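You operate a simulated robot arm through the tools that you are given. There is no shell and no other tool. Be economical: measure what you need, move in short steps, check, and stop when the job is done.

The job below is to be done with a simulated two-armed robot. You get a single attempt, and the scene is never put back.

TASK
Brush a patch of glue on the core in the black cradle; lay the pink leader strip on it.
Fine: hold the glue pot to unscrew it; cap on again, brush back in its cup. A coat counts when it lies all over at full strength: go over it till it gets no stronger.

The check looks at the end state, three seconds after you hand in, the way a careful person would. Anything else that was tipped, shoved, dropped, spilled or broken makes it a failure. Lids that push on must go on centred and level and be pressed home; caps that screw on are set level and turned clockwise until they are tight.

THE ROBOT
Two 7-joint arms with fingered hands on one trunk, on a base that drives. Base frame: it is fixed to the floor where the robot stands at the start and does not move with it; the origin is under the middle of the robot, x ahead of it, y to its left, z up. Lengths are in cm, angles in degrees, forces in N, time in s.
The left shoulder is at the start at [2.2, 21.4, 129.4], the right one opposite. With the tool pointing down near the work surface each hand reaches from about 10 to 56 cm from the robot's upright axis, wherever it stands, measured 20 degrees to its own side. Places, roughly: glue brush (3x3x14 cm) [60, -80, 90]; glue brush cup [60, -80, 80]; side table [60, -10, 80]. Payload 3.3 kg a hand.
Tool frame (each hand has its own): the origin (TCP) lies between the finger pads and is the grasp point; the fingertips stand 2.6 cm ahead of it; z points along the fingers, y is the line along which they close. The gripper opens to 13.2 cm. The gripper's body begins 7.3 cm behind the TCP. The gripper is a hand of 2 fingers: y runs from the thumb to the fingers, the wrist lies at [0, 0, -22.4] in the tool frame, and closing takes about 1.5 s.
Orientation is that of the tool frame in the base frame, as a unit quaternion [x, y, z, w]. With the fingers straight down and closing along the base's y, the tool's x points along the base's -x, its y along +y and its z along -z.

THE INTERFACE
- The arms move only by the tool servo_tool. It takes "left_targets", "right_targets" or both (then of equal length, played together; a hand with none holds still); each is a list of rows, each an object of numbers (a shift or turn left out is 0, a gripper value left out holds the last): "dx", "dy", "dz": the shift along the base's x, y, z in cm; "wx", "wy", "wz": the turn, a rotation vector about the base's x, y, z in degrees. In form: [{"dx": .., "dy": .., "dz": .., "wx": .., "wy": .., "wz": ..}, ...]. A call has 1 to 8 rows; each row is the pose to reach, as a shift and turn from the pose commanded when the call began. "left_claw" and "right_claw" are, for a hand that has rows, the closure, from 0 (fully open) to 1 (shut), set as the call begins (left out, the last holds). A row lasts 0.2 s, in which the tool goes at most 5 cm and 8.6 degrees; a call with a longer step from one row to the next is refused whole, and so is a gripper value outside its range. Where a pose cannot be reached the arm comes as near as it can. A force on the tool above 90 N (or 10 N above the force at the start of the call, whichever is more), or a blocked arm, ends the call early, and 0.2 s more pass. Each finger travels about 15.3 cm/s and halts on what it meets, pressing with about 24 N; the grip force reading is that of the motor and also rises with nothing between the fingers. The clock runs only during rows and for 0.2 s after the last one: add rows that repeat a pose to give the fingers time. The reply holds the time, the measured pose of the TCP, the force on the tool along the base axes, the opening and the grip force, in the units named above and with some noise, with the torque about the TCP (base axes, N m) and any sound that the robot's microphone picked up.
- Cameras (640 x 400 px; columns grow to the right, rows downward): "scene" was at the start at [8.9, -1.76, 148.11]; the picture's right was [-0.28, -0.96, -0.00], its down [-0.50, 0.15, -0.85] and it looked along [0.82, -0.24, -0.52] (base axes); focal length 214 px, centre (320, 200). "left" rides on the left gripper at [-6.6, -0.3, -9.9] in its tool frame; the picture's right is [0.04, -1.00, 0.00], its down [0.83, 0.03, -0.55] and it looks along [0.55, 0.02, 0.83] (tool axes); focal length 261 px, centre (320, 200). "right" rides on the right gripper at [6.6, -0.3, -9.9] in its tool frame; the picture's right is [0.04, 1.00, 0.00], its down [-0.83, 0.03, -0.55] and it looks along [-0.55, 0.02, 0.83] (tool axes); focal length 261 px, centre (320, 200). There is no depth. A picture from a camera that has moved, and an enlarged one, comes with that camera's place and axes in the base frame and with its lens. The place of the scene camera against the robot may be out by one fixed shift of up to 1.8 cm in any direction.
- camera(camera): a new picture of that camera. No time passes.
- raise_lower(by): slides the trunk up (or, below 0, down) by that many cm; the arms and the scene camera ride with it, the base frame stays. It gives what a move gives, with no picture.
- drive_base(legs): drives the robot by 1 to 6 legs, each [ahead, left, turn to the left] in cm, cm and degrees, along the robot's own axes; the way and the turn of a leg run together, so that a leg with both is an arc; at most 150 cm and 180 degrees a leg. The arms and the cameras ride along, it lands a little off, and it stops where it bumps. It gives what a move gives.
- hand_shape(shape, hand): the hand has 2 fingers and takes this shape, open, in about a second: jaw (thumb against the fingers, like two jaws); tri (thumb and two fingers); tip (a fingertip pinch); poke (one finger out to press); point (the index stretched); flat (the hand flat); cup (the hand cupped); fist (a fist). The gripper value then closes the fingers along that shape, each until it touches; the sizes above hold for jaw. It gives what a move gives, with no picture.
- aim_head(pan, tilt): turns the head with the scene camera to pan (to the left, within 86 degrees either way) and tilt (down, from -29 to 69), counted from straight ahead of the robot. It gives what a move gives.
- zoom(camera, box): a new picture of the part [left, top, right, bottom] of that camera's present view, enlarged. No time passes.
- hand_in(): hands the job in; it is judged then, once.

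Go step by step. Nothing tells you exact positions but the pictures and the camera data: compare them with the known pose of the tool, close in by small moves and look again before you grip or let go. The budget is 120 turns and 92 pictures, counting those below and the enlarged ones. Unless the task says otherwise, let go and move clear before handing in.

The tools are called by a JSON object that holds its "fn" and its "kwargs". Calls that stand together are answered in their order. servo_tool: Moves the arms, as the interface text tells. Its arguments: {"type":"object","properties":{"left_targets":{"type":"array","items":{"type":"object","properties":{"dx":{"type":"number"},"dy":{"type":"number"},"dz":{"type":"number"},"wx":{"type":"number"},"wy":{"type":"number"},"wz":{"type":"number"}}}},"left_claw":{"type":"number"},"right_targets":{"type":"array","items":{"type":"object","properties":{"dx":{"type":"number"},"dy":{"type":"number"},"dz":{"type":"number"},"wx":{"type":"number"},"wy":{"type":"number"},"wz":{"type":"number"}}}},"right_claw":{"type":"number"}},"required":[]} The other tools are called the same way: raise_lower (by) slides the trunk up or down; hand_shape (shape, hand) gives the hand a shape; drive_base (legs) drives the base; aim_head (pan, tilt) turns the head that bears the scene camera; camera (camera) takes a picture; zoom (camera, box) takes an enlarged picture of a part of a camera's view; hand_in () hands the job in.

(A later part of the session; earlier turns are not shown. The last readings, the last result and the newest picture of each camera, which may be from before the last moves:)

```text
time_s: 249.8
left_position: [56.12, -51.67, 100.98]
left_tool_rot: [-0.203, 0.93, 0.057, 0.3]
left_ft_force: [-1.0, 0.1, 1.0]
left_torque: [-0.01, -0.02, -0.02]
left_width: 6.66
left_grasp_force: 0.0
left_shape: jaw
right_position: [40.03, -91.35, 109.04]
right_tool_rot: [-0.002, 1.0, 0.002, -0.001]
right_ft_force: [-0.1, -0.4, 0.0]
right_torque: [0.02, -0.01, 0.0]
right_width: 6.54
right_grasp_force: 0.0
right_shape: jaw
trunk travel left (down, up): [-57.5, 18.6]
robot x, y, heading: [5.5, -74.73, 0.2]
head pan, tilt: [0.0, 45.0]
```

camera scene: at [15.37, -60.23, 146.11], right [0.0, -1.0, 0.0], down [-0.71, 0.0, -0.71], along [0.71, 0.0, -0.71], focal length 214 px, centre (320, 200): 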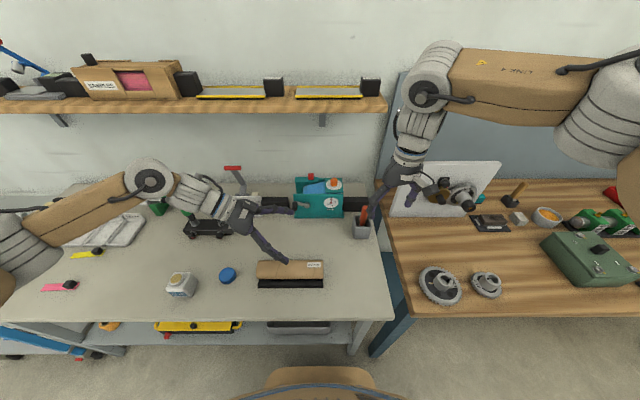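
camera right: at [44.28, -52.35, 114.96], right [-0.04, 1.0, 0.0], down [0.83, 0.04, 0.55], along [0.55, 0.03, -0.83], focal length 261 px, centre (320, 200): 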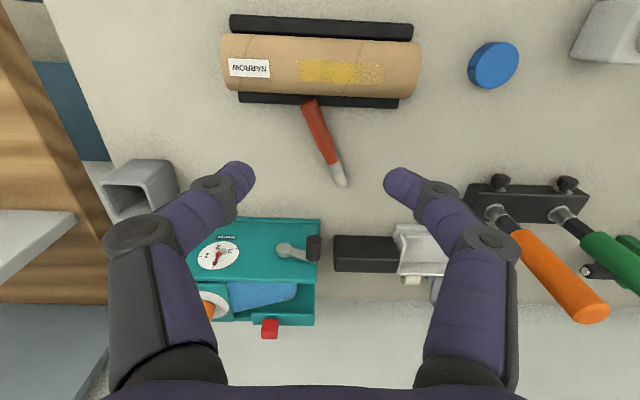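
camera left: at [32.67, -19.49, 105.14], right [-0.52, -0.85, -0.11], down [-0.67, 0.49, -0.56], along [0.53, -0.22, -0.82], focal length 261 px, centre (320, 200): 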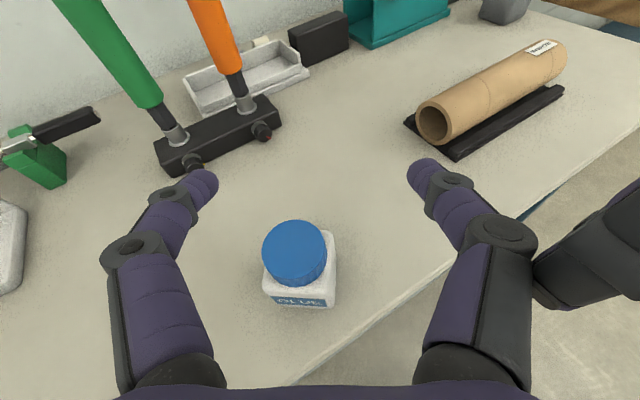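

{"fn": "servo_tool", "kwargs": {"left_targets": [{"dx": 0.3, "dy": 0.2, "dz": -4.5}, {"dx": 0.3, "dy": 0.2, "dz": -9}, {"dx": 0.3, "dy": 0.2, "dz": -13}, {"dx": 0.3, "dy": 0.2, "dz": -16.5}, {"dx": 0.3, "dy": 0.2, "dz": -17.8}, {"dx": 0.3, "dy": 0.2, "dz": -17.8}]}}

{"fn": "servo_tool", "kwargs": {"left_targets": [{}, {}, {}, {}, {}, {}, {}, {}], "left_claw": 1}}

{"fn": "servo_tool", "kwargs": {"left_targets": [{"dz": 1.5}, {"dz": 4}, {"dz": 8}, {"dz": 12}, {"dz": 16}]}}

```text
time_s: 251.2
left_position: [56.37, -51.73, 83.08]
left_tool_rot: [-0.203, 0.93, 0.056, 0.3]
left_ft_force: [-0.1, 0.6, 0.2]
left_torque: [0.02, 0.03, 0.02]
left_width: 6.64
left_grasp_force: 0.2
left_shape: jaw
right_position: [40.04, -91.39, 109.07]
right_tool_rot: [-0.002, 1.0, 0.002, -0.002]
right_ft_force: [0.4, -0.6, 0.6]
right_torque: [-0.01, -0.01, 0.0]
right_width: 6.52
right_grasp_force: 0.1
right_shape: jaw
trunk travel left (down, up): [-57.5, 18.6]
robot x, y, heading: [5.61, -74.58, 0.3]
head pan, tilt: [0.0, 45.0]
```

```text
time_s: 253.0
left_position: [56.28, -51.74, 83.14]
left_tool_rot: [-0.203, 0.93, 0.057, 0.301]
left_ft_force: [0.1, -0.2, -0.6]
left_torque: [0.0, 0.03, 0.02]
left_width: 1.47
left_grasp_force: 23.9
left_shape: jaw
right_position: [40.0, -91.37, 109.16]
right_tool_rot: [-0.002, 1.0, 0.002, -0.001]
right_ft_force: [0.8, 0.6, -0.7]
right_torque: [0.0, 0.0, -0.01]
right_width: 6.54
right_grasp_force: 0.1
right_shape: jaw
trunk travel left (down, up): [-57.5, 18.6]
robot x, y, heading: [5.42, -74.78, 0.2]
head pan, tilt: [0.0, 45.0]
```

```text
time_s: 254.2
left_position: [56.38, -51.56, 99.21]
left_tool_rot: [-0.203, 0.93, 0.056, 0.3]
left_ft_force: [-0.1, 0.7, -0.2]
left_torque: [0.03, 0.03, -0.01]
left_width: 1.44
left_grasp_force: 24.1
left_shape: jaw
right_position: [39.95, -91.4, 109.05]
right_tool_rot: [-0.002, 1.0, 0.002, 0.0]
right_ft_force: [-0.2, 0.6, 0.0]
right_torque: [-0.03, -0.01, -0.02]
right_width: 6.53
right_grasp_force: 0.1
right_shape: jaw
trunk travel left (down, up): [-57.5, 18.6]
robot x, y, heading: [5.34, -74.6, 0.4]
head pan, tilt: [0.0, 45.0]
```

The left hand holds the brush (1.45 cm). Now swing it bristles-down (yaw +90, tilt 52° toward -y) up high, and drive back to the core.

{"fn": "servo_tool", "kwargs": {"left_targets": [{"dx": -1.5, "dz": 2, "wx": -3, "wy": 6.3}, {"dx": -3, "dz": 4, "wx": -6, "wy": 12.6}, {"dx": -4.5, "dz": 6, "wx": -9, "wy": 19}, {"dx": -6, "dz": 8, "wx": -12, "wy": 25.4}, {"dx": -7.5, "dz": 9, "wx": -14.8, "wy": 31.7}]}}

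{"fn": "servo_tool", "kwargs": {"left_targets": [{"wz": 8.2}, {"wz": 16.4}, {"wz": 24.6}, {"wz": 32.8}, {"wz": 41}, {"wz": 49.2}, {"wz": 57.4}, {"wz": 66}]}}

{"fn": "servo_tool", "kwargs": {"left_targets": [{"wx": -7.5}, {"wx": -15}, {"wx": -22.5}, {"wx": -30}, {"wx": -37.5}, {"wx": -45}, {"wx": -53}], "right_targets": [{"dy": -1}, {"dy": -2}, {"dy": -3}, {"dy": -4}, {"dy": -5}, {"dy": -6}, {"dy": -7}]}}

{"fn": "drive_base", "kwargs": {"legs": [[-3.5, 0, 0], [0, 31, -0.3]]}}

```text
time_s: 255.4
left_position: [48.9, -51.53, 108.26]
left_tool_rot: [-0.217, 0.976, -0.009, 0.007]
left_ft_force: [0.5, -0.1, -0.1]
left_torque: [0.0, -0.01, 0.03]
left_width: 1.43
left_grasp_force: 24.7
left_shape: jaw
right_position: [40.0, -91.35, 109.13]
right_tool_rot: [-0.002, 1.0, 0.002, -0.001]
right_ft_force: [0.2, -1.0, -0.7]
right_torque: [0.0, 0.04, -0.01]
right_width: 6.55
right_grasp_force: 0.2
right_shape: jaw
trunk travel left (down, up): [-57.5, 18.6]
robot x, y, heading: [5.41, -74.68, 0.3]
head pan, tilt: [0.0, 45.0]
```

```text
time_s: 257.2
left_position: [48.98, -51.83, 108.14]
left_tool_rot: [0.715, -0.699, 0.003, -0.011]
left_ft_force: [0.3, 0.6, -0.7]
left_torque: [0.0, -0.03, 0.0]
left_width: 1.47
left_grasp_force: 23.2
left_shape: jaw
right_position: [39.95, -91.37, 109.06]
right_tool_rot: [-0.002, 1.0, 0.002, -0.001]
right_ft_force: [-0.7, -0.9, 0.3]
right_torque: [-0.02, 0.03, -0.02]
right_width: 6.53
right_grasp_force: 0.1
right_shape: jaw
trunk travel left (down, up): [-57.5, 18.6]
robot x, y, heading: [5.45, -74.29, 0.4]
head pan, tilt: [0.0, 45.0]
```

```text
time_s: 258.8
left_position: [48.83, -51.77, 108.0]
left_tool_rot: [0.642, -0.626, 0.317, 0.309]
left_ft_force: [0.2, 0.5, 0.3]
left_torque: [-0.01, -0.03, 0.05]
left_width: 1.44
left_grasp_force: 24.0
left_shape: jaw
right_position: [39.92, -98.25, 109.07]
right_tool_rot: [-0.002, 1.0, 0.001, -0.001]
right_ft_force: [-0.5, -0.1, -1.1]
right_torque: [0.02, -0.05, -0.01]
right_width: 6.54
right_grasp_force: 0.1
right_shape: jaw
trunk travel left (down, up): [-57.5, 18.6]
robot x, y, heading: [5.34, -74.6, 0.3]
head pan, tilt: [0.0, 45.0]
```

```text
time_s: 261.3
left_position: [45.45, -20.52, 108.09]
left_tool_rot: [0.643, -0.627, 0.316, 0.308]
left_ft_force: [0.3, -0.3, 0.1]
left_torque: [0.01, 0.0, -0.01]
left_width: 1.45
left_grasp_force: 24.1
left_shape: jaw
right_position: [36.43, -67.17, 109.04]
right_tool_rot: [0.0, 1.0, 0.002, -0.001]
right_ft_force: [0.8, -0.5, 0.0]
right_torque: [-0.04, 0.01, -0.03]
right_width: 6.54
right_grasp_force: 0.0
right_shape: jaw
trunk travel left (down, up): [-57.5, 18.6]
robot x, y, heading: [2.13, -43.1, 0.0]
head pan, tilt: [0.0, 45.0]
```

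Everything tracked. Now bring the brush tip over the core's crest and lower it by small steps to contact.

{"fn": "servo_tool", "kwargs": {"left_targets": [{"dx": 0.5, "dy": -4.5}, {"dx": 1, "dy": -9}, {"dx": 1.5, "dy": -13.5}, {"dx": 2, "dy": -18}, {"dx": 2.4, "dy": -22.5}, {"dx": 2.4, "dy": -26, "dz": -3}, {"dx": 2.4, "dy": -26, "dz": -7}, {"dx": 2.4, "dy": -26, "dz": -10}]}}

{"fn": "servo_tool", "kwargs": {"left_targets": [{"dz": -0.5}, {"dz": -1}, {"dz": -1.5}]}}

{"fn": "servo_tool", "kwargs": {"left_targets": [{"dz": -0.3}, {"dz": -0.5}]}}

{"fn": "servo_tool", "kwargs": {"left_targets": [{"dz": -0.3}, {"dz": -0.5}]}}

```text
time_s: 263.1
left_position: [47.92, -46.74, 98.17]
left_tool_rot: [0.642, -0.627, 0.316, 0.308]
left_ft_force: [-0.3, 0.2, 0.2]
left_torque: [0.01, -0.03, 0.02]
left_width: 1.42
left_grasp_force: 24.1
left_shape: jaw
right_position: [36.28, -67.26, 109.03]
right_tool_rot: [0.0, 1.0, 0.002, 0.0]
right_ft_force: [-0.2, 0.3, 0.7]
right_torque: [0.01, 0.0, 0.0]
right_width: 6.55
right_grasp_force: 0.1
right_shape: jaw
trunk travel left (down, up): [-57.5, 18.6]
robot x, y, heading: [1.53, -43.13, -0.2]
head pan, tilt: [0.0, 45.0]
```

```text
time_s: 263.9
left_position: [47.76, -46.69, 96.56]
left_tool_rot: [0.642, -0.627, 0.315, 0.309]
left_ft_force: [0.2, 0.7, 0.0]
left_torque: [0.0, -0.02, -0.01]
left_width: 1.47
left_grasp_force: 24.3
left_shape: jaw
right_position: [36.23, -67.15, 109.14]
right_tool_rot: [0.001, 1.0, 0.001, 0.0]
right_ft_force: [-0.3, -0.4, 0.1]
right_torque: [-0.03, 0.01, -0.02]
right_width: 6.55
right_grasp_force: 0.0
right_shape: jaw
trunk travel left (down, up): [-57.5, 18.6]
robot x, y, heading: [1.77, -43.65, 0.1]
head pan, tilt: [0.0, 45.0]
```

```text
time_s: 264.5
left_position: [47.74, -46.73, 96.32]
left_tool_rot: [0.643, -0.626, 0.316, 0.308]
left_ft_force: [-0.2, -0.5, 0.5]
left_torque: [0.01, -0.01, 0.01]
left_width: 1.44
left_grasp_force: 23.7
left_shape: jaw
right_position: [36.37, -67.16, 109.1]
right_tool_rot: [-0.001, 1.0, 0.002, -0.001]
right_ft_force: [-0.3, 0.7, 0.3]
right_torque: [-0.02, 0.02, -0.01]
right_width: 6.55
right_grasp_force: 0.1
right_shape: jaw
trunk travel left (down, up): [-57.5, 18.6]
robot x, y, heading: [1.74, -43.59, -0.0]
head pan, tilt: [0.0, 45.0]
```

```text
time_s: 265.1
left_position: [47.7, -46.73, 95.62]
left_tool_rot: [0.642, -0.627, 0.315, 0.309]
left_ft_force: [0.0, 0.1, -0.8]
left_torque: [-0.05, 0.01, 0.03]
left_width: 1.45
left_grasp_force: 24.4
left_shape: jaw
right_position: [36.37, -67.3, 109.14]
right_tool_rot: [0.0, 1.0, 0.002, -0.002]
right_ft_force: [0.1, 0.2, -0.7]
right_torque: [0.01, 0.02, 0.01]
right_width: 6.55
right_grasp_force: 0.0
right_shape: jaw
trunk travel left (down, up): [-57.5, 18.6]
robot x, y, heading: [1.69, -43.43, 0.0]
head pan, tilt: [0.0, 45.0]
```

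{"fn": "servo_tool", "kwargs": {"left_targets": [{"dz": -0.2}, {"dz": -0.3}]}}

{"fn": "servo_tool", "kwargs": {"left_targets": [{"dz": -0.15}, {"dz": -0.25}]}}

{"fn": "servo_tool", "kwargs": {"left_targets": [{"dz": -0.15}, {"dz": -0.25}]}}

{"fn": "servo_tool", "kwargs": {"left_targets": [{"dz": -0.15}, {"dz": -0.25}]}}

```text
time_s: 265.7
left_position: [47.71, -46.53, 95.41]
left_tool_rot: [0.642, -0.627, 0.315, 0.309]
left_ft_force: [0.0, 0.5, -0.8]
left_torque: [0.01, -0.01, -0.01]
left_width: 1.46
left_grasp_force: 24.1
left_shape: jaw
right_position: [36.28, -67.18, 109.14]
right_tool_rot: [0.0, 1.0, 0.002, 0.0]
right_ft_force: [-0.3, 0.0, -0.6]
right_torque: [-0.02, 0.02, 0.03]
right_width: 6.54
right_grasp_force: 0.0
right_shape: jaw
trunk travel left (down, up): [-57.5, 18.6]
robot x, y, heading: [1.54, -43.41, -0.2]
head pan, tilt: [0.0, 45.0]
```

```text
time_s: 266.3
left_position: [47.93, -46.73, 95.22]
left_tool_rot: [0.642, -0.626, 0.316, 0.309]
left_ft_force: [-0.4, 0.4, -0.7]
left_torque: [-0.02, 0.0, 0.01]
left_width: 1.42
left_grasp_force: 24.0
left_shape: jaw
right_position: [36.36, -67.23, 109.13]
right_tool_rot: [0.001, 1.0, 0.002, -0.001]
right_ft_force: [0.1, -0.2, 0.2]
right_torque: [-0.01, 0.0, 0.01]
right_width: 6.55
right_grasp_force: 0.0
right_shape: jaw
trunk travel left (down, up): [-57.5, 18.6]
robot x, y, heading: [1.97, -43.38, 0.3]
head pan, tilt: [0.0, 45.0]
```

```text
time_s: 266.9
left_position: [47.82, -46.76, 94.94]
left_tool_rot: [0.642, -0.626, 0.316, 0.309]
left_ft_force: [-0.2, -0.6, 0.2]
left_torque: [0.02, 0.0, 0.0]
left_width: 1.46
left_grasp_force: 24.3
left_shape: jaw
right_position: [36.32, -67.15, 109.17]
right_tool_rot: [0.0, 1.0, 0.001, -0.001]
right_ft_force: [0.2, 0.0, -0.7]
right_torque: [0.03, -0.05, 0.01]
right_width: 6.51
right_grasp_force: 0.1
right_shape: jaw
trunk travel left (down, up): [-57.5, 18.6]
robot x, y, heading: [1.71, -43.34, 0.2]
head pan, tilt: [0.0, 45.0]
```

```text
time_s: 267.5
left_position: [47.79, -46.68, 94.56]
left_tool_rot: [0.642, -0.627, 0.315, 0.309]
left_ft_force: [0.2, -1.2, -0.9]
left_torque: [0.0, 0.02, 0.02]
left_width: 1.46
left_grasp_force: 24.1
left_shape: jaw
right_position: [36.29, -67.23, 109.19]
right_tool_rot: [0.001, 1.0, 0.002, -0.001]
right_ft_force: [0.4, -0.4, -0.5]
right_torque: [0.0, -0.01, -0.01]
right_width: 6.56
right_grasp_force: 0.1
right_shape: jaw
trunk travel left (down, up): [-57.5, 18.6]
robot x, y, heading: [2.1, -43.43, 0.2]
head pan, tilt: [0.0, 45.0]
```

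{"fn": "servo_tool", "kwargs": {"left_targets": [{"dz": -0.15}, {"dz": -0.25}]}}

{"fn": "servo_tool", "kwargs": {"left_targets": [{"dz": -0.15}, {"dz": -0.25}]}}

{"fn": "servo_tool", "kwargs": {"left_targets": [{"dz": -0.15}, {"dz": -0.25}]}}

{"fn": "servo_tool", "kwargs": {"left_targets": [{"dz": -0.15}, {"dz": -0.2}]}}

```text
time_s: 268.1
left_position: [47.8, -46.77, 94.29]
left_tool_rot: [0.643, -0.626, 0.316, 0.308]
left_ft_force: [0.3, 0.0, 0.5]
left_torque: [0.04, 0.02, 0.03]
left_width: 1.46
left_grasp_force: 24.4
left_shape: jaw
right_position: [36.3, -67.15, 109.07]
right_tool_rot: [0.0, 1.0, 0.002, -0.001]
right_ft_force: [-1.0, 0.6, 0.3]
right_torque: [-0.01, -0.01, 0.0]
right_width: 6.54
right_grasp_force: 0.1
right_shape: jaw
trunk travel left (down, up): [-57.5, 18.6]
robot x, y, heading: [1.51, -43.29, 0.0]
head pan, tilt: [0.0, 45.0]
```

```text
time_s: 268.7
left_position: [47.89, -46.71, 94.07]
left_tool_rot: [0.642, -0.627, 0.315, 0.309]
left_ft_force: [0.0, -0.1, 0.3]
left_torque: [0.02, -0.05, 0.0]
left_width: 1.43
left_grasp_force: 24.2
left_shape: jaw
right_position: [36.35, -67.14, 109.04]
right_tool_rot: [0.0, 1.0, 0.002, -0.001]
right_ft_force: [-0.1, 0.1, -1.2]
right_torque: [-0.03, -0.01, 0.02]
right_width: 6.54
right_grasp_force: 0.0
right_shape: jaw
trunk travel left (down, up): [-57.5, 18.6]
robot x, y, heading: [1.94, -43.25, -0.2]
head pan, tilt: [0.0, 45.0]
```

```text
time_s: 269.3
left_position: [47.79, -46.86, 94.1]
left_tool_rot: [0.641, -0.627, 0.317, 0.31]
left_ft_force: [-0.6, -0.6, 10.4]
left_torque: [-0.12, 0.0, -0.02]
left_width: 1.47
left_grasp_force: 23.8
left_shape: jaw
right_position: [36.27, -67.28, 109.15]
right_tool_rot: [0.0, 1.0, 0.001, 0.0]
right_ft_force: [1.4, -0.2, 0.5]
right_torque: [0.0, 0.01, 0.02]
right_width: 6.55
right_grasp_force: 0.1
right_shape: jaw
trunk travel left (down, up): [-57.5, 18.6]
robot x, y, heading: [1.66, -43.62, -0.1]
head pan, tilt: [0.0, 45.0]
```

```text
time_s: 269.9
left_position: [47.67, -46.8, 93.95]
left_tool_rot: [0.641, -0.626, 0.32, 0.309]
left_ft_force: [-0.2, -0.2, 23.2]
left_torque: [-0.33, 0.0, 0.02]
left_width: 1.5
left_grasp_force: 24.0
left_shape: jaw
right_position: [36.18, -67.13, 109.11]
right_tool_rot: [-0.001, 1.0, 0.001, 0.0]
right_ft_force: [0.1, 0.2, -0.3]
right_torque: [-0.01, 0.0, 0.02]
right_width: 6.51
right_grasp_force: 0.0
right_shape: jaw
trunk travel left (down, up): [-57.5, 18.6]
robot x, y, heading: [1.65, -43.49, 0.1]
head pan, tilt: [0.0, 45.0]
```

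Contact at TCP z≈94. Ease to light pressure and stroke back and forth over the whole band, in three lanes.

{"fn": "servo_tool", "kwargs": {"left_targets": [{"dy": 1.4, "dz": 0.35}, {"dy": 2.9, "dz": 0.35}, {"dy": 1.5, "dz": 0.35}, {"dy": 0, "dz": 0.35}, {"dy": -1.5, "dz": 0.35}, {"dy": -3, "dz": 0.35}, {"dy": -4.5, "dz": 0.35}, {"dy": -6, "dz": 0.35}]}}

{"fn": "servo_tool", "kwargs": {"left_targets": [{"dx": 0.4, "dy": 1.2}, {"dx": 0.4, "dy": 2.5}, {"dx": 0.4, "dy": 3.8}, {"dx": 0.4, "dy": 5.1}, {"dx": 0.4, "dy": 6.4}, {"dx": 0.4, "dy": 7.7}, {"dx": 0.4, "dy": 8.9}, {"dx": 0, "dy": 8.9}]}}

{"fn": "servo_tool", "kwargs": {"left_targets": [{"dx": -0.4, "dy": -1.2}, {"dx": -0.4, "dy": -2.5}, {"dx": -0.4, "dy": -3.8}, {"dx": -0.4, "dy": -5.1}, {"dx": -0.4, "dy": -6.4}, {"dx": -0.4, "dy": -7.7}, {"dx": -0.4, "dy": -8.9}, {"dx": 0, "dy": -8.9}]}}

{"fn": "servo_tool", "kwargs": {"left_targets": [{"dx": 0, "dy": 1.2}, {"dx": 0, "dy": 2.5}, {"dx": 0, "dy": 3.8}, {"dx": 0, "dy": 5.1}, {"dx": 0, "dy": 6.4}, {"dx": 0, "dy": 7.7}, {"dx": 0, "dy": 8.9}]}}

```text
time_s: 271.7
left_position: [47.75, -52.77, 94.07]
left_tool_rot: [0.643, -0.626, 0.316, 0.308]
left_ft_force: [0.2, -3.7, -1.6]
left_torque: [-0.31, -0.01, 0.0]
left_width: 1.39
left_grasp_force: 24.0
left_shape: jaw
right_position: [36.34, -67.24, 109.04]
right_tool_rot: [0.0, 1.0, 0.002, -0.001]
right_ft_force: [-0.1, 0.2, -0.7]
right_torque: [-0.01, 0.01, -0.02]
right_width: 6.54
right_grasp_force: 0.1
right_shape: jaw
trunk travel left (down, up): [-57.5, 18.6]
robot x, y, heading: [1.7, -43.31, -0.0]
head pan, tilt: [0.0, 45.0]
```

```text
time_s: 273.5
left_position: [47.69, -43.82, 94.08]
left_tool_rot: [0.643, -0.626, 0.316, 0.309]
left_ft_force: [0.5, -1.9, -1.7]
left_torque: [-0.31, 0.0, -0.03]
left_width: 1.38
left_grasp_force: 24.1
left_shape: jaw
right_position: [36.4, -67.22, 109.02]
right_tool_rot: [0.0, 1.0, 0.002, -0.001]
right_ft_force: [-0.8, 0.5, 0.8]
right_torque: [-0.03, -0.02, 0.02]
right_width: 6.56
right_grasp_force: 0.1
right_shape: jaw
trunk travel left (down, up): [-57.5, 18.6]
robot x, y, heading: [1.44, -43.71, 0.2]
head pan, tilt: [0.0, 45.0]
```

```text
time_s: 275.3
left_position: [47.83, -52.7, 93.95]
left_tool_rot: [0.642, -0.627, 0.315, 0.309]
left_ft_force: [0.0, -2.3, -1.3]
left_torque: [-0.29, 0.01, -0.05]
left_width: 1.41
left_grasp_force: 23.4
left_shape: jaw
right_position: [36.31, -67.26, 109.17]
right_tool_rot: [0.0, 1.0, 0.002, -0.001]
right_ft_force: [0.8, 0.2, 0.0]
right_torque: [-0.01, -0.01, 0.0]
right_width: 6.52
right_grasp_force: 0.0
right_shape: jaw
trunk travel left (down, up): [-57.5, 18.6]
robot x, y, heading: [1.77, -43.59, -0.2]
head pan, tilt: [0.0, 45.0]
```

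```text
time_s: 276.9
left_position: [47.82, -43.71, 93.97]
left_tool_rot: [0.643, -0.626, 0.316, 0.308]
left_ft_force: [-0.5, -2.3, -0.4]
left_torque: [-0.28, -0.01, -0.01]
left_width: 1.37
left_grasp_force: 24.2
left_shape: jaw
right_position: [36.26, -67.02, 109.01]
right_tool_rot: [0.0, 1.0, 0.002, -0.002]
right_ft_force: [0.0, 0.8, 0.8]
right_torque: [0.02, 0.02, 0.0]
right_width: 6.53
right_grasp_force: 0.0
right_shape: jaw
trunk travel left (down, up): [-57.5, 18.6]
robot x, y, heading: [1.63, -43.61, -0.1]
head pan, tilt: [0.0, 45.0]
```

{"fn": "zoom", "kwargs": {"camera": "right", "box": [340, 110, 530, 229]}}

```text
3.36 times, centred on (435, 170) of right
camera zoom: at [29.73, -67.43, 119.06], right [-0.04, 1.0, 0.0], down [0.83, 0.03, 0.55], along [0.55, 0.03, -0.83], focal length 876 px, centre (-67, 302)
```

zoom: 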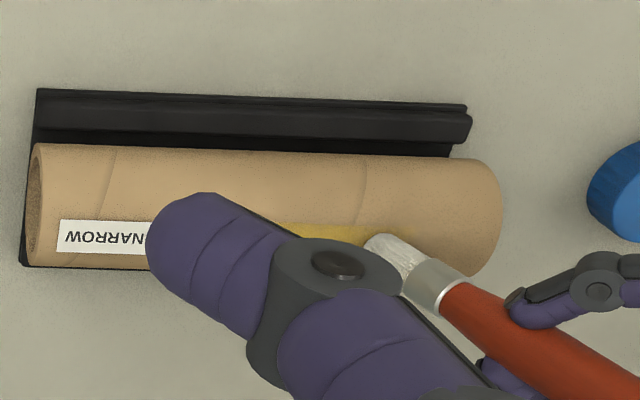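

The brush leans ~25° but its tip is on the crest (offset about -3.6 in y). Press slightly more and do more passes with the corrected range (tip y from -45.5 to -54).

{"fn": "servo_tool", "kwargs": {"left_targets": [{"dy": 0.9, "dz": -0.25}, {"dy": 1.8, "dz": -0.25}, {"dy": 0.5, "dz": -0.25}, {"dy": -1, "dz": -0.25}, {"dy": -2.5, "dz": -0.25}, {"dy": -4, "dz": -0.25}, {"dy": -5.5, "dz": -0.25}, {"dy": -6.8, "dz": -0.25}]}}

{"fn": "servo_tool", "kwargs": {"left_targets": [{"dx": 0.5, "dy": 1.2}, {"dx": 0.5, "dy": 2.5}, {"dx": 0.5, "dy": 3.8}, {"dx": 0.5, "dy": 5.1}, {"dx": 0.5, "dy": 6.4}, {"dx": 0.5, "dy": 7.5}, {"dx": 0.5, "dy": 8.6}, {"dx": 0, "dy": 8.6}]}}

{"fn": "servo_tool", "kwargs": {"left_targets": [{"dx": -0.5, "dy": -1.2}, {"dx": -0.5, "dy": -2.5}, {"dx": -0.5, "dy": -3.8}, {"dx": -0.5, "dy": -5.1}, {"dx": -0.5, "dy": -6.4}, {"dx": -0.5, "dy": -7.5}, {"dx": -0.5, "dy": -8.6}, {"dx": 0, "dy": -8.6}]}}

{"fn": "servo_tool", "kwargs": {"left_targets": [{"dy": 1.2}, {"dy": 2.5}, {"dy": 3.8}, {"dy": 5.1}, {"dy": 6.4}, {"dy": 7.5}, {"dy": 8.6}]}}

{"fn": "servo_tool", "kwargs": {"left_targets": [{"dy": -1.2}, {"dy": -2.5}, {"dy": -3.8}, {"dy": -5.1}, {"dy": -6.4}, {"dy": -7.5}, {"dy": -8.6}]}}

```text
time_s: 278.7
left_position: [47.77, -50.54, 93.72]
left_tool_rot: [0.643, -0.626, 0.315, 0.308]
left_ft_force: [-0.5, -1.9, 2.4]
left_torque: [-0.46, -0.03, -0.01]
left_width: 1.4
left_grasp_force: 24.4
left_shape: jaw
right_position: [36.36, -67.15, 109.12]
right_tool_rot: [0.0, 1.0, 0.001, -0.001]
right_ft_force: [0.4, 0.0, 0.5]
right_torque: [0.02, 0.02, 0.03]
right_width: 6.56
right_grasp_force: 0.1
right_shape: jaw
trunk travel left (down, up): [-57.5, 18.6]
robot x, y, heading: [1.83, -43.73, 0.2]
head pan, tilt: [0.0, 45.0]
```

```text
time_s: 280.5
left_position: [47.68, -41.87, 93.7]
left_tool_rot: [0.643, -0.626, 0.316, 0.308]
left_ft_force: [-0.9, -2.6, -0.1]
left_torque: [-0.32, 0.02, -0.07]
left_width: 1.41
left_grasp_force: 24.0
left_shape: jaw
right_position: [36.31, -67.31, 109.04]
right_tool_rot: [0.0, 1.0, 0.002, -0.001]
right_ft_force: [0.1, 0.3, 1.0]
right_torque: [-0.03, 0.04, -0.01]
right_width: 6.56
right_grasp_force: 0.1
right_shape: jaw
trunk travel left (down, up): [-57.5, 18.6]
robot x, y, heading: [1.91, -43.52, 0.2]
head pan, tilt: [0.0, 45.0]
```

```text
time_s: 282.3
left_position: [47.86, -50.53, 93.81]
left_tool_rot: [0.642, -0.627, 0.315, 0.309]
left_ft_force: [0.7, -2.8, 0.0]
left_torque: [-0.32, 0.01, -0.04]
left_width: 1.4
left_grasp_force: 24.2
left_shape: jaw
right_position: [36.38, -67.16, 109.1]
right_tool_rot: [0.0, 1.0, 0.002, -0.001]
right_ft_force: [-1.2, -0.1, 0.5]
right_torque: [0.03, 0.02, -0.03]
right_width: 6.54
right_grasp_force: 0.0
right_shape: jaw
trunk travel left (down, up): [-57.5, 18.6]
robot x, y, heading: [1.76, -43.48, 0.0]
head pan, tilt: [0.0, 45.0]
```

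```text
time_s: 283.9
left_position: [47.85, -41.9, 93.65]
left_tool_rot: [0.641, -0.628, 0.315, 0.31]
left_ft_force: [-0.6, -2.3, 0.1]
left_torque: [-0.27, 0.06, -0.11]
left_width: 1.37
left_grasp_force: 24.9
left_shape: jaw
right_position: [36.41, -67.15, 109.06]
right_tool_rot: [0.001, 1.0, 0.002, -0.001]
right_ft_force: [0.3, 0.4, -0.1]
right_torque: [0.01, 0.02, -0.01]
right_width: 6.54
right_grasp_force: 0.0
right_shape: jaw
trunk travel left (down, up): [-57.5, 18.6]
robot x, y, heading: [1.81, -43.35, 0.1]
head pan, tilt: [0.0, 45.0]
```

```text
time_s: 285.5
left_position: [47.7, -50.71, 93.75]
left_tool_rot: [0.642, -0.627, 0.315, 0.309]
left_ft_force: [-0.8, -2.6, 0.5]
left_torque: [-0.43, 0.04, -0.07]
left_width: 1.4
left_grasp_force: 24.1
left_shape: jaw
right_position: [36.29, -67.26, 109.06]
right_tool_rot: [0.0, 1.0, 0.003, -0.001]
right_ft_force: [-0.8, -0.2, -0.9]
right_torque: [0.03, 0.0, 0.0]
right_width: 6.53
right_grasp_force: 0.2
right_shape: jaw
trunk travel left (down, up): [-57.5, 18.6]
robot x, y, heading: [1.39, -43.55, -0.1]
head pan, tilt: [0.0, 45.0]
```

A couple more passes, then lift the brush and carry it to its cup.

{"fn": "servo_tool", "kwargs": {"left_targets": [{"dy": 1.2, "dz": -0.1}, {"dy": 2.5, "dz": -0.1}, {"dy": 3.8, "dz": -0.1}, {"dy": 5.1, "dz": -0.1}, {"dy": 6.4, "dz": -0.1}, {"dy": 7.5, "dz": -0.1}, {"dy": 8.6, "dz": -0.1}]}}

{"fn": "servo_tool", "kwargs": {"left_targets": [{"dy": -1.2}, {"dy": -2.5}, {"dy": -3.8}, {"dy": -5.1}, {"dy": -6.4}, {"dy": -7.5}, {"dy": -8.6}]}}

{"fn": "servo_tool", "kwargs": {"left_targets": [{"dz": 3}, {"dz": 6}, {"dz": 9}, {"dz": 12}]}}

{"fn": "drive_base", "kwargs": {"legs": [[0, -33.5, 0], [5.5, 0, 0]]}}

{"fn": "servo_tool", "kwargs": {"left_targets": [{"dx": 1.5, "dy": 2, "wz": 4}, {"dx": 3, "dy": 4, "wz": 8}, {"dx": 4.5, "dy": 6, "wz": 12}, {"dx": 6, "dy": 8, "wz": 16}, {"dx": 7.5, "dy": 10, "wz": 20}, {"dx": 8, "dy": 11.4, "dz": -2, "wz": 20}]}}

```text
time_s: 287.1
left_position: [47.83, -41.86, 93.6]
left_tool_rot: [0.642, -0.626, 0.316, 0.309]
left_ft_force: [-0.1, -2.0, 0.2]
left_torque: [-0.29, 0.06, -0.09]
left_width: 1.39
left_grasp_force: 24.6
left_shape: jaw
right_position: [36.33, -67.18, 109.17]
right_tool_rot: [0.0, 1.0, 0.002, -0.001]
right_ft_force: [0.2, 0.0, 0.3]
right_torque: [-0.02, -0.01, 0.02]
right_width: 6.53
right_grasp_force: 0.0
right_shape: jaw
trunk travel left (down, up): [-57.5, 18.6]
robot x, y, heading: [1.96, -43.29, 0.2]
head pan, tilt: [0.0, 45.0]
```

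```text
time_s: 288.7
left_position: [47.87, -50.46, 93.81]
left_tool_rot: [0.641, -0.627, 0.317, 0.31]
left_ft_force: [-0.1, 1.7, 5.9]
left_torque: [-0.04, -0.03, 0.0]
left_width: 1.4
left_grasp_force: 24.2
left_shape: jaw
right_position: [36.33, -67.12, 109.09]
right_tool_rot: [0.0, 1.0, 0.002, 0.0]
right_ft_force: [-0.5, -0.2, -0.2]
right_torque: [-0.03, -0.03, -0.01]
right_width: 6.54
right_grasp_force: 0.1
right_shape: jaw
trunk travel left (down, up): [-57.5, 18.6]
robot x, y, heading: [1.62, -43.45, 0.2]
head pan, tilt: [0.0, 45.0]
```

```text
time_s: 289.7
left_position: [47.78, -50.56, 105.79]
left_tool_rot: [0.643, -0.626, 0.316, 0.308]
left_ft_force: [-0.1, -0.9, 0.8]
left_torque: [0.05, -0.02, 0.01]
left_width: 1.33
left_grasp_force: 24.2
left_shape: jaw
right_position: [36.23, -67.17, 109.01]
right_tool_rot: [0.0, 1.0, 0.001, -0.001]
right_ft_force: [-0.7, -0.1, -0.2]
right_torque: [-0.03, 0.0, -0.05]
right_width: 6.54
right_grasp_force: 0.1
right_shape: jaw
trunk travel left (down, up): [-57.5, 18.6]
robot x, y, heading: [2.01, -43.23, -0.3]
head pan, tilt: [0.0, 45.0]
```

```text
time_s: 292.5
left_position: [53.59, -84.0, 105.53]
left_tool_rot: [0.643, -0.626, 0.316, 0.309]
left_ft_force: [-0.2, -0.2, -0.8]
left_torque: [0.05, 0.03, -0.06]
left_width: 1.32
left_grasp_force: 24.4
left_shape: jaw
right_position: [42.06, -100.61, 108.93]
right_tool_rot: [0.0, 1.0, 0.002, -0.001]
right_ft_force: [1.2, 1.1, 0.2]
right_torque: [0.02, 0.07, 0.0]
right_width: 6.54
right_grasp_force: 0.1
right_shape: jaw
trunk travel left (down, up): [-57.5, 18.6]
robot x, y, heading: [7.2, -76.9, -0.1]
head pan, tilt: [0.0, 45.0]
```

```text
time_s: 293.9
left_position: [61.36, -72.58, 103.6]
left_tool_rot: [0.741, -0.506, 0.364, 0.249]
left_ft_force: [-0.2, 0.0, -0.1]
left_torque: [0.0, -0.01, -0.01]
left_width: 1.32
left_grasp_force: 23.6
left_shape: jaw
right_position: [41.88, -100.62, 109.06]
right_tool_rot: [0.001, 1.0, 0.002, -0.001]
right_ft_force: [0.2, -0.1, 0.0]
right_torque: [0.05, 0.01, 0.02]
right_width: 6.53
right_grasp_force: 0.1
right_shape: jaw
trunk travel left (down, up): [-57.5, 18.6]
robot x, y, heading: [7.68, -77.25, 0.1]
head pan, tilt: [0.0, 45.0]
```

{"fn": "zoom", "kwargs": {"camera": "scene", "box": [260, 165, 380, 240]}}

```text
5.33 times, centred on (320, 202) of scene
camera zoom: at [15.85, -76.02, 146.11], right [0.0, -1.0, 0.0], down [-0.71, 0.0, -0.71], along [0.71, 0.0, -0.71], focal length 1144 px, centre (320, 187)
```

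zoom: 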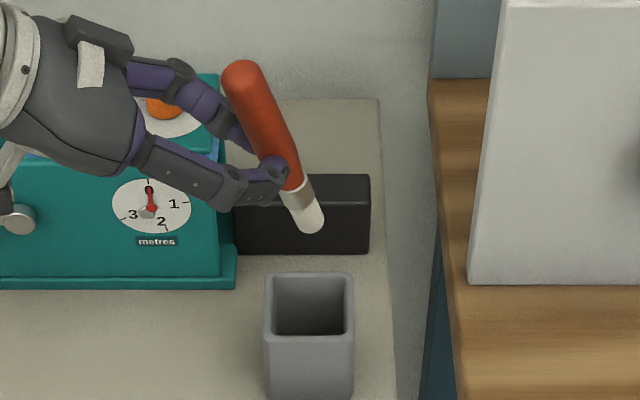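

The scene zoom shows the brush tip about 2.5 cm short of the cup in x. Shift forward, lower the tip into the cup, release, and rise.

{"fn": "servo_tool", "kwargs": {"left_targets": [{"dx": 1.3, "dz": -1}, {"dx": 2.5, "dz": -3}, {"dx": 2.5, "dz": -6}, {"dx": 2.5, "dz": -9}, {"dx": 2.5, "dz": -12}, {"dx": 2.5, "dz": -14.2}, {"dx": 2.5, "dz": -14.2}]}}

{"fn": "camera", "kwargs": {"camera": "scene"}}

```text
time_s: 295.5
left_position: [63.84, -72.59, 89.47]
left_tool_rot: [0.74, -0.507, 0.365, 0.25]
left_ft_force: [-0.8, -0.1, -0.8]
left_torque: [0.0, 0.02, 0.0]
left_width: 1.31
left_grasp_force: 24.0
left_shape: jaw
right_position: [41.94, -100.51, 108.96]
right_tool_rot: [0.002, 1.0, 0.001, -0.001]
right_ft_force: [-0.1, -0.3, 0.3]
right_torque: [0.0, 0.0, -0.03]
right_width: 6.54
right_grasp_force: 0.2
right_shape: jaw
trunk travel left (down, up): [-57.5, 18.6]
robot x, y, heading: [7.42, -76.98, 0.1]
head pan, tilt: [0.0, 45.0]
```

```text
0 pictures are left
camera scene: at [15.81, -76.01, 146.11], right [0.0, -1.0, 0.0], down [-0.71, 0.0, -0.71], along [0.71, 0.0, -0.71], focal length 214 px, centre (320, 200)
```

scene: 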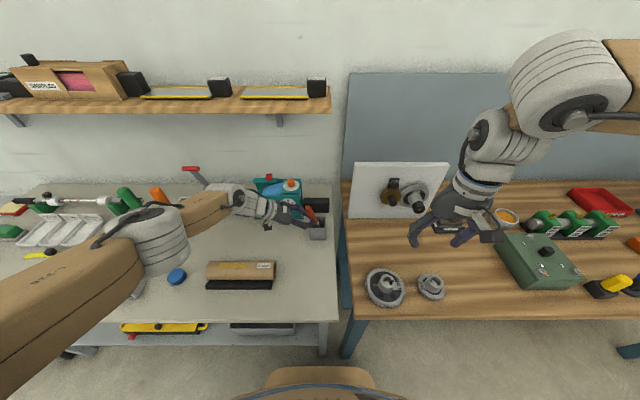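

Pictures are used up; the last one shows the brush in the cup mouth. I lower it a little more, release with a small opening, withdraw along the hand's axis, then rise.

{"fn": "servo_tool", "kwargs": {"left_targets": [{"dz": -0.6}, {"dz": -1.2}]}}

{"fn": "servo_tool", "kwargs": {"left_targets": [{}, {}, {}, {}], "left_claw": 0.65}}

{"fn": "servo_tool", "kwargs": {"left_targets": [{"dx": -0.4, "dy": 1.1, "dz": 0.9}, {"dx": -1.1, "dy": 3, "dz": 2.5}, {"dx": -1.9, "dy": 5.2, "dz": 4.3}, {"dx": -2.7, "dy": 7.4, "dz": 6.2}, {"dx": -4, "dy": 8.5, "dz": 10}, {"dx": -6, "dy": 9, "dz": 13.5}, {"dx": -8, "dy": 9, "dz": 16}]}}

```text
time_s: 296.1
left_position: [64.02, -72.79, 88.72]
left_tool_rot: [0.738, -0.507, 0.368, 0.25]
left_ft_force: [2.4, -3.4, 21.3]
left_torque: [-0.25, -0.46, -0.04]
left_width: 1.33
left_grasp_force: 23.8
left_shape: jaw
right_position: [41.73, -100.66, 109.16]
right_tool_rot: [0.002, 1.0, 0.002, 0.0]
right_ft_force: [0.4, 0.8, 0.4]
right_torque: [-0.03, 0.03, 0.01]
right_width: 6.53
right_grasp_force: 0.1
right_shape: jaw
trunk travel left (down, up): [-57.5, 18.6]
robot x, y, heading: [7.28, -76.89, -0.2]
head pan, tilt: [0.0, 45.0]
```

```text
time_s: 297.1
left_position: [63.81, -73.19, 88.51]
left_tool_rot: [0.739, -0.508, 0.366, 0.25]
left_ft_force: [1.2, -22.1, 24.5]
left_torque: [-0.54, -0.43, -0.32]
left_width: 3.23
left_grasp_force: 0.0
left_shape: jaw
right_position: [41.79, -100.87, 109.06]
right_tool_rot: [0.001, 1.0, 0.003, 0.0]
right_ft_force: [-0.3, 0.9, -0.5]
right_torque: [-0.01, 0.0, -0.01]
right_width: 6.56
right_grasp_force: 0.0
right_shape: jaw
trunk travel left (down, up): [-57.5, 18.6]
robot x, y, heading: [7.28, -76.77, 0.0]
head pan, tilt: [0.0, 45.0]
```

```text
time_s: 298.7
left_position: [55.79, -63.6, 104.29]
left_tool_rot: [0.741, -0.506, 0.364, 0.25]
left_ft_force: [-0.1, 0.4, 0.0]
left_torque: [-0.01, 0.01, -0.03]
left_width: 4.57
left_grasp_force: 0.2
left_shape: jaw
right_position: [41.93, -100.72, 109.11]
right_tool_rot: [0.001, 1.0, 0.002, 0.0]
right_ft_force: [-0.4, 0.4, -0.3]
right_torque: [0.01, 0.04, 0.0]
right_width: 6.55
right_grasp_force: 0.0
right_shape: jaw
trunk travel left (down, up): [-57.5, 18.6]
robot x, y, heading: [7.46, -76.95, 0.3]
head pan, tilt: [0.0, 45.0]
```

Brush released in the cup. Now the strip: I straighten the left hand to point down (yaw 90) and drive left toward it.

{"fn": "servo_tool", "kwargs": {"left_targets": [{"dx": -1, "wx": 7.1, "wy": 2.6}, {"dx": -2, "wx": 14.2, "wy": 5.2}, {"dx": -3, "wx": 21.3, "wy": 7.8}, {"dx": -4, "wx": 28.5, "wy": 10.3}, {"dx": -5, "wx": 35.6, "wy": 12.9}, {"dx": -6, "wx": 42.7, "wy": 15.5}, {"dx": -6, "wx": 49.8, "wy": 18.1}], "left_claw": 0.5}}

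{"fn": "servo_tool", "kwargs": {"left_targets": [{"wz": -7}, {"wz": -14}, {"wz": -20}]}}

{"fn": "drive_base", "kwargs": {"legs": [[-6, 0, 0], [0, 82, 0]]}}

```text
time_s: 300.3
left_position: [49.96, -63.62, 104.27]
left_tool_rot: [0.823, -0.568, -0.001, -0.012]
left_ft_force: [-0.4, -0.2, -0.9]
left_torque: [0.0, -0.02, 0.0]
left_width: 6.54
left_grasp_force: 0.0
left_shape: jaw
right_position: [41.86, -100.7, 109.13]
right_tool_rot: [0.001, 1.0, 0.003, -0.001]
right_ft_force: [-0.3, 0.1, 0.2]
right_torque: [-0.01, -0.04, 0.03]
right_width: 6.52
right_grasp_force: 0.1
right_shape: jaw
trunk travel left (down, up): [-57.5, 18.6]
robot x, y, heading: [7.48, -76.68, 0.1]
head pan, tilt: [0.0, 45.0]
```

```text
time_s: 301.1
left_position: [50.04, -63.59, 104.18]
left_tool_rot: [0.712, -0.702, 0.002, -0.01]
left_ft_force: [-0.2, 0.0, -0.2]
left_torque: [0.03, 0.02, -0.03]
left_width: 6.56
left_grasp_force: 0.0
left_shape: jaw
right_position: [41.93, -100.62, 109.15]
right_tool_rot: [0.001, 1.0, 0.001, 0.0]
right_ft_force: [1.0, -0.2, -0.5]
right_torque: [0.04, -0.03, -0.01]
right_width: 6.5
right_grasp_force: 0.1
right_shape: jaw
trunk travel left (down, up): [-57.5, 18.6]
robot x, y, heading: [7.3, -76.56, 0.2]
head pan, tilt: [0.0, 45.0]
```

```text
time_s: 306.0
left_position: [44.24, 18.19, 104.27]
left_tool_rot: [0.71, -0.704, 0.004, -0.011]
left_ft_force: [-0.6, -0.5, -0.4]
left_torque: [-0.02, 0.01, 0.01]
left_width: 6.56
left_grasp_force: 0.0
left_shape: jaw
right_position: [36.02, -18.9, 109.12]
right_tool_rot: [0.003, 1.0, 0.002, -0.001]
right_ft_force: [0.4, 0.1, 0.0]
right_torque: [0.0, -0.04, -0.03]
right_width: 6.54
right_grasp_force: 0.1
right_shape: jaw
trunk travel left (down, up): [-57.5, 18.6]
robot x, y, heading: [1.31, 5.12, -0.5]
head pan, tilt: [0.0, 45.0]
```

Above the strip's black block at about (44.4, 14.4): descend and grip it.

{"fn": "servo_tool", "kwargs": {"left_targets": [{"dx": 0.1, "dy": -2, "dz": -4}, {"dx": 0.15, "dy": -3.8, "dz": -8}, {"dx": 0.15, "dy": -3.8, "dz": -12.5}, {"dx": 0.15, "dy": -3.8, "dz": -17}, {"dx": 0.15, "dy": -3.8, "dz": -20}, {"dx": 0.15, "dy": -3.8, "dz": -21.1}, {"dx": 0.15, "dy": -3.8, "dz": -21.1}]}}

{"fn": "servo_tool", "kwargs": {"left_targets": [{}, {}, {}, {}, {}, {}, {}, {}], "left_claw": 1}}

```text
time_s: 307.6
left_position: [44.23, 14.24, 83.02]
left_tool_rot: [0.71, -0.704, 0.003, -0.01]
left_ft_force: [0.2, 0.0, -0.5]
left_torque: [0.0, -0.02, -0.01]
left_width: 6.55
left_grasp_force: 0.1
left_shape: jaw
right_position: [36.02, -18.86, 109.12]
right_tool_rot: [0.004, 1.0, 0.001, -0.001]
right_ft_force: [0.2, 0.3, 0.2]
right_torque: [0.03, -0.02, 0.01]
right_width: 6.52
right_grasp_force: 0.0
right_shape: jaw
trunk travel left (down, up): [-57.5, 18.6]
robot x, y, heading: [1.46, 5.58, -0.6]
head pan, tilt: [0.0, 45.0]
```

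```text
time_s: 309.4
left_position: [44.41, 14.32, 83.23]
left_tool_rot: [0.711, -0.704, 0.003, -0.011]
left_ft_force: [0.7, -0.5, 0.2]
left_torque: [0.0, 0.01, 0.0]
left_width: 1.4
left_grasp_force: 24.1
left_shape: jaw
right_position: [35.86, -18.81, 109.09]
right_tool_rot: [0.003, 1.0, 0.001, -0.001]
right_ft_force: [-0.1, -0.1, 0.1]
right_torque: [0.01, -0.01, 0.0]
right_width: 6.55
right_grasp_force: 0.0
right_shape: jaw
trunk travel left (down, up): [-57.5, 18.6]
robot x, y, heading: [1.61, 5.35, -0.5]
head pan, tilt: [0.0, 45.0]
```

The block is gripped (1.4 cm). Lift the strip, drive over to the core, and position it above the glued band.

{"fn": "servo_tool", "kwargs": {"left_targets": [{"dz": 2}, {"dz": 5}, {"dz": 9}, {"dz": 13}, {"dz": 17}, {"dz": 20}]}}

{"fn": "drive_base", "kwargs": {"legs": [[0, -68, 0.5]]}}

```text
time_s: 310.8
left_position: [44.28, 14.22, 103.04]
left_tool_rot: [0.711, -0.703, 0.003, -0.01]
left_ft_force: [0.2, 0.3, 0.5]
left_torque: [-0.01, 0.01, 0.01]
left_width: 1.44
left_grasp_force: 23.5
left_shape: jaw
right_position: [35.92, -18.87, 109.07]
right_tool_rot: [0.004, 1.0, 0.001, -0.001]
right_ft_force: [0.6, -0.5, 0.3]
right_torque: [0.04, 0.04, -0.03]
right_width: 6.53
right_grasp_force: 0.1
right_shape: jaw
trunk travel left (down, up): [-57.5, 18.6]
robot x, y, heading: [1.23, 5.09, -0.2]
head pan, tilt: [0.0, 45.0]
```

```text
time_s: 314.6
left_position: [44.02, -53.63, 103.06]
left_tool_rot: [0.711, -0.703, 0.002, -0.01]
left_ft_force: [0.0, -0.4, -0.4]
left_torque: [-0.01, -0.04, -0.03]
left_width: 1.42
left_grasp_force: 23.8
left_shape: jaw
right_position: [35.74, -86.76, 108.98]
right_tool_rot: [0.002, 1.0, 0.002, -0.001]
right_ft_force: [0.2, -0.3, 0.4]
right_torque: [0.01, 0.01, 0.0]
right_width: 6.54
right_grasp_force: 0.1
right_shape: jaw
trunk travel left (down, up): [-57.5, 18.6]
robot x, y, heading: [1.06, -62.9, -0.3]
head pan, tilt: [0.0, 45.0]
```

{"fn": "servo_tool", "kwargs": {"left_targets": [{"dx": 2, "dy": -0.3, "dz": -3}, {"dx": 3.9, "dy": -0.5, "dz": -6}, {"dx": 3.9, "dy": -0.5, "dz": -9}, {"dx": 3.9, "dy": -0.5, "dz": -12}, {"dx": 3.9, "dy": -0.5, "dz": -13}]}}

{"fn": "servo_tool", "kwargs": {"left_targets": [{"dz": -0.2}, {"dz": -0.35}]}}

{"fn": "servo_tool", "kwargs": {"left_targets": [{"dz": -0.15}, {"dz": -0.3}]}}

{"fn": "servo_tool", "kwargs": {"left_targets": [{"dz": -0.15}, {"dz": -0.25}]}}

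```text
time_s: 315.8
left_position: [48.0, -54.0, 89.99]
left_tool_rot: [0.712, -0.703, 0.004, -0.01]
left_ft_force: [0.3, 0.9, -0.3]
left_torque: [-0.01, -0.02, 0.0]
left_width: 1.41
left_grasp_force: 24.2
left_shape: jaw
right_position: [35.76, -86.73, 109.14]
right_tool_rot: [0.002, 1.0, 0.002, -0.001]
right_ft_force: [0.4, 0.1, 1.5]
right_torque: [-0.01, -0.01, -0.01]
right_width: 6.56
right_grasp_force: 0.1
right_shape: jaw
trunk travel left (down, up): [-57.5, 18.6]
robot x, y, heading: [1.28, -62.76, -0.4]
head pan, tilt: [0.0, 45.0]
```

```text
time_s: 316.4
left_position: [47.88, -54.02, 89.71]
left_tool_rot: [0.711, -0.703, 0.002, -0.011]
left_ft_force: [0.5, 0.1, -0.3]
left_torque: [0.0, 0.01, 0.02]
left_width: 1.42
left_grasp_force: 24.1
left_shape: jaw
right_position: [35.83, -86.78, 109.06]
right_tool_rot: [0.002, 1.0, 0.002, -0.001]
right_ft_force: [-0.1, -0.1, 0.6]
right_torque: [0.02, 0.0, 0.03]
right_width: 6.54
right_grasp_force: 0.1
right_shape: jaw
trunk travel left (down, up): [-57.5, 18.6]
robot x, y, heading: [1.21, -62.7, 0.2]
head pan, tilt: [0.0, 45.0]
```

```text
time_s: 317.0
left_position: [47.9, -54.03, 89.48]
left_tool_rot: [0.711, -0.703, 0.002, -0.009]
left_ft_force: [-0.2, -1.0, 0.4]
left_torque: [0.04, 0.02, -0.01]
left_width: 1.41
left_grasp_force: 24.1
left_shape: jaw
right_position: [35.7, -86.72, 109.07]
right_tool_rot: [0.002, 1.0, 0.002, -0.001]
right_ft_force: [-0.1, -0.4, -0.5]
right_torque: [0.02, 0.01, -0.01]
right_width: 6.53
right_grasp_force: 0.0
right_shape: jaw
trunk travel left (down, up): [-57.5, 18.6]
robot x, y, heading: [1.43, -62.69, -0.3]
head pan, tilt: [0.0, 45.0]
```

```text
time_s: 317.6
left_position: [48.04, -53.95, 89.19]
left_tool_rot: [0.711, -0.703, 0.003, -0.009]
left_ft_force: [-0.4, -0.4, 0.3]
left_torque: [-0.02, -0.03, 0.01]
left_width: 1.4
left_grasp_force: 24.3
left_shape: jaw
right_position: [35.54, -86.67, 109.22]
right_tool_rot: [0.002, 1.0, 0.002, -0.001]
right_ft_force: [-0.5, -0.4, -0.4]
right_torque: [0.0, 0.0, 0.04]
right_width: 6.54
right_grasp_force: 0.1
right_shape: jaw
trunk travel left (down, up): [-57.5, 18.6]
robot x, y, heading: [1.03, -62.54, -0.2]
head pan, tilt: [0.0, 45.0]
```

{"fn": "servo_tool", "kwargs": {"left_targets": [{"dz": -0.15}, {"dz": -0.25}]}}

{"fn": "servo_tool", "kwargs": {"left_targets": [{"dz": -0.15}, {"dz": -0.25}]}}

{"fn": "servo_tool", "kwargs": {"left_targets": [{"dz": -0.1}, {"dz": -0.2}]}}

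```text
time_s: 318.2
left_position: [47.88, -54.01, 88.98]
left_tool_rot: [0.712, -0.703, 0.003, -0.01]
left_ft_force: [-0.6, -0.9, -1.0]
left_torque: [-0.02, 0.0, 0.01]
left_width: 1.43
left_grasp_force: 24.0
left_shape: jaw
right_position: [35.6, -86.64, 109.05]
right_tool_rot: [0.002, 1.0, 0.002, -0.001]
right_ft_force: [0.2, 0.4, 1.0]
right_torque: [0.05, 0.02, -0.01]
right_width: 6.53
right_grasp_force: 0.1
right_shape: jaw
trunk travel left (down, up): [-57.5, 18.6]
robot x, y, heading: [0.99, -62.83, 0.2]
head pan, tilt: [0.0, 45.0]
```

```text
time_s: 318.8
left_position: [47.83, -53.96, 88.72]
left_tool_rot: [0.711, -0.703, 0.003, -0.011]
left_ft_force: [-0.3, -0.4, -1.0]
left_torque: [-0.01, 0.03, -0.03]
left_width: 1.41
left_grasp_force: 24.2
left_shape: jaw
right_position: [35.72, -86.75, 109.12]
right_tool_rot: [0.001, 1.0, 0.002, 0.0]
right_ft_force: [0.0, 0.0, 0.1]
right_torque: [0.0, -0.04, 0.01]
right_width: 6.53
right_grasp_force: 0.1
right_shape: jaw
trunk travel left (down, up): [-57.5, 18.6]
robot x, y, heading: [1.72, -62.96, -0.1]
head pan, tilt: [0.0, 45.0]
```

```text
time_s: 319.4
left_position: [48.04, -53.97, 88.53]
left_tool_rot: [0.712, -0.703, 0.003, -0.011]
left_ft_force: [0.5, 0.5, 4.9]
left_torque: [0.02, 0.01, -0.03]
left_width: 1.42
left_grasp_force: 23.7
left_shape: jaw
right_position: [35.74, -86.79, 109.22]
right_tool_rot: [0.002, 1.0, 0.002, -0.001]
right_ft_force: [-0.3, -0.4, -0.7]
right_torque: [0.01, 0.04, -0.01]
right_width: 6.53
right_grasp_force: 0.1
right_shape: jaw
trunk travel left (down, up): [-57.5, 18.6]
robot x, y, heading: [1.33, -62.54, -0.1]
head pan, tilt: [0.0, 45.0]
```

The strip touches down on the crest (5 N). Press lightly, hold, release, rise; then drive back toward the pot for capping.

{"fn": "servo_tool", "kwargs": {"left_targets": [{"dz": -0.1}, {"dz": -0.15}, {"dz": -0.15}, {"dz": -0.15}, {"dz": -0.15}]}}

{"fn": "servo_tool", "kwargs": {"left_targets": [{}, {}, {}, {}], "left_claw": 0.55}}

{"fn": "servo_tool", "kwargs": {"left_targets": [{"dz": 3}, {"dz": 6.5}, {"dz": 10}, {"dz": 13}, {"dz": 15}]}}

{"fn": "drive_base", "kwargs": {"legs": [[0, 48, 0]]}}

{"fn": "servo_tool", "kwargs": {"left_targets": [{"dy": -0.5, "wx": -7.5}, {"dy": -1, "wx": -15}, {"dy": -1.5, "wx": -22.5}, {"dy": -2, "wx": -30}, {"dy": -2.5, "wx": -37.5}, {"dy": -3, "wx": -45}, {"dy": -3.5, "wx": -52}], "left_claw": 0, "right_targets": [{"wz": 8.4}, {"wz": 16.8}, {"wz": 25.2}, {"wz": 33.6}, {"wz": 42}, {"wz": 50.4}, {"wz": 58.8}]}}

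```text
time_s: 320.6
left_position: [47.88, -53.97, 88.46]
left_tool_rot: [0.711, -0.703, 0.003, -0.011]
left_ft_force: [2.3, 1.2, 17.5]
left_torque: [0.08, -0.05, 0.01]
left_width: 1.49
left_grasp_force: 23.8
left_shape: jaw
right_position: [35.71, -86.67, 109.15]
right_tool_rot: [0.001, 1.0, 0.002, 0.001]
right_ft_force: [0.0, 0.5, -0.9]
right_torque: [-0.03, -0.03, 0.03]
right_width: 6.51
right_grasp_force: 0.1
right_shape: jaw
trunk travel left (down, up): [-57.5, 18.6]
robot x, y, heading: [1.03, -62.95, -0.0]
head pan, tilt: [0.0, 45.0]
```

```text
time_s: 321.6
left_position: [47.87, -53.91, 88.36]
left_tool_rot: [0.711, -0.703, 0.003, -0.011]
left_ft_force: [0.1, 0.4, -0.9]
left_torque: [-0.01, -0.03, 0.0]
left_width: 5.88
left_grasp_force: 0.0
left_shape: jaw
right_position: [35.71, -86.78, 109.12]
right_tool_rot: [0.002, 1.0, 0.002, -0.001]
right_ft_force: [1.4, -0.3, -0.3]
right_torque: [-0.02, 0.03, -0.01]
right_width: 6.54
right_grasp_force: 0.1
right_shape: jaw
trunk travel left (down, up): [-57.5, 18.6]
robot x, y, heading: [1.04, -62.82, 0.1]
head pan, tilt: [0.0, 45.0]
```

```text
time_s: 322.8
left_position: [47.78, -53.98, 103.31]
left_tool_rot: [0.711, -0.703, 0.002, -0.01]
left_ft_force: [0.5, -0.6, 0.1]
left_torque: [-0.02, 0.01, 0.01]
left_width: 5.92
left_grasp_force: 0.1
left_shape: jaw
right_position: [35.66, -86.68, 109.04]
right_tool_rot: [0.001, 1.0, 0.002, -0.001]
right_ft_force: [0.3, -0.5, -0.8]
right_torque: [-0.01, -0.02, 0.01]
right_width: 6.53
right_grasp_force: 0.2
right_shape: jaw
trunk travel left (down, up): [-57.5, 18.6]
robot x, y, heading: [0.95, -62.5, -0.3]
head pan, tilt: [0.0, 45.0]
```

```text
time_s: 325.6
left_position: [47.98, -5.94, 103.26]
left_tool_rot: [0.711, -0.703, 0.003, -0.009]
left_ft_force: [-0.6, 0.5, -0.4]
left_torque: [-0.04, 0.02, 0.01]
left_width: 5.92
left_grasp_force: 0.0
left_shape: jaw
right_position: [35.92, -38.89, 109.04]
right_tool_rot: [0.002, 1.0, 0.002, -0.001]
right_ft_force: [-1.5, 0.4, -0.4]
right_torque: [-0.01, -0.03, 0.02]
right_width: 6.53
right_grasp_force: 0.1
right_shape: jaw
trunk travel left (down, up): [-57.5, 18.6]
robot x, y, heading: [1.02, -15.09, -0.3]
head pan, tilt: [0.0, 45.0]
```

```text
time_s: 327.2
left_position: [47.98, -9.56, 103.23]
left_tool_rot: [0.643, -0.631, 0.311, 0.303]
left_ft_force: [-0.2, -0.5, -0.2]
left_torque: [0.01, -0.01, 0.01]
left_width: 13.17
left_grasp_force: 0.0
left_shape: jaw
right_position: [35.86, -39.0, 109.13]
right_tool_rot: [-0.49, 0.872, 0.001, -0.002]
right_ft_force: [0.6, 0.3, 0.4]
right_torque: [-0.01, 0.03, 0.02]
right_width: 6.53
right_grasp_force: 0.1
right_shape: jaw
trunk travel left (down, up): [-57.5, 18.6]
robot x, y, heading: [1.57, -15.19, -0.1]
head pan, tilt: [0.0, 45.0]
```

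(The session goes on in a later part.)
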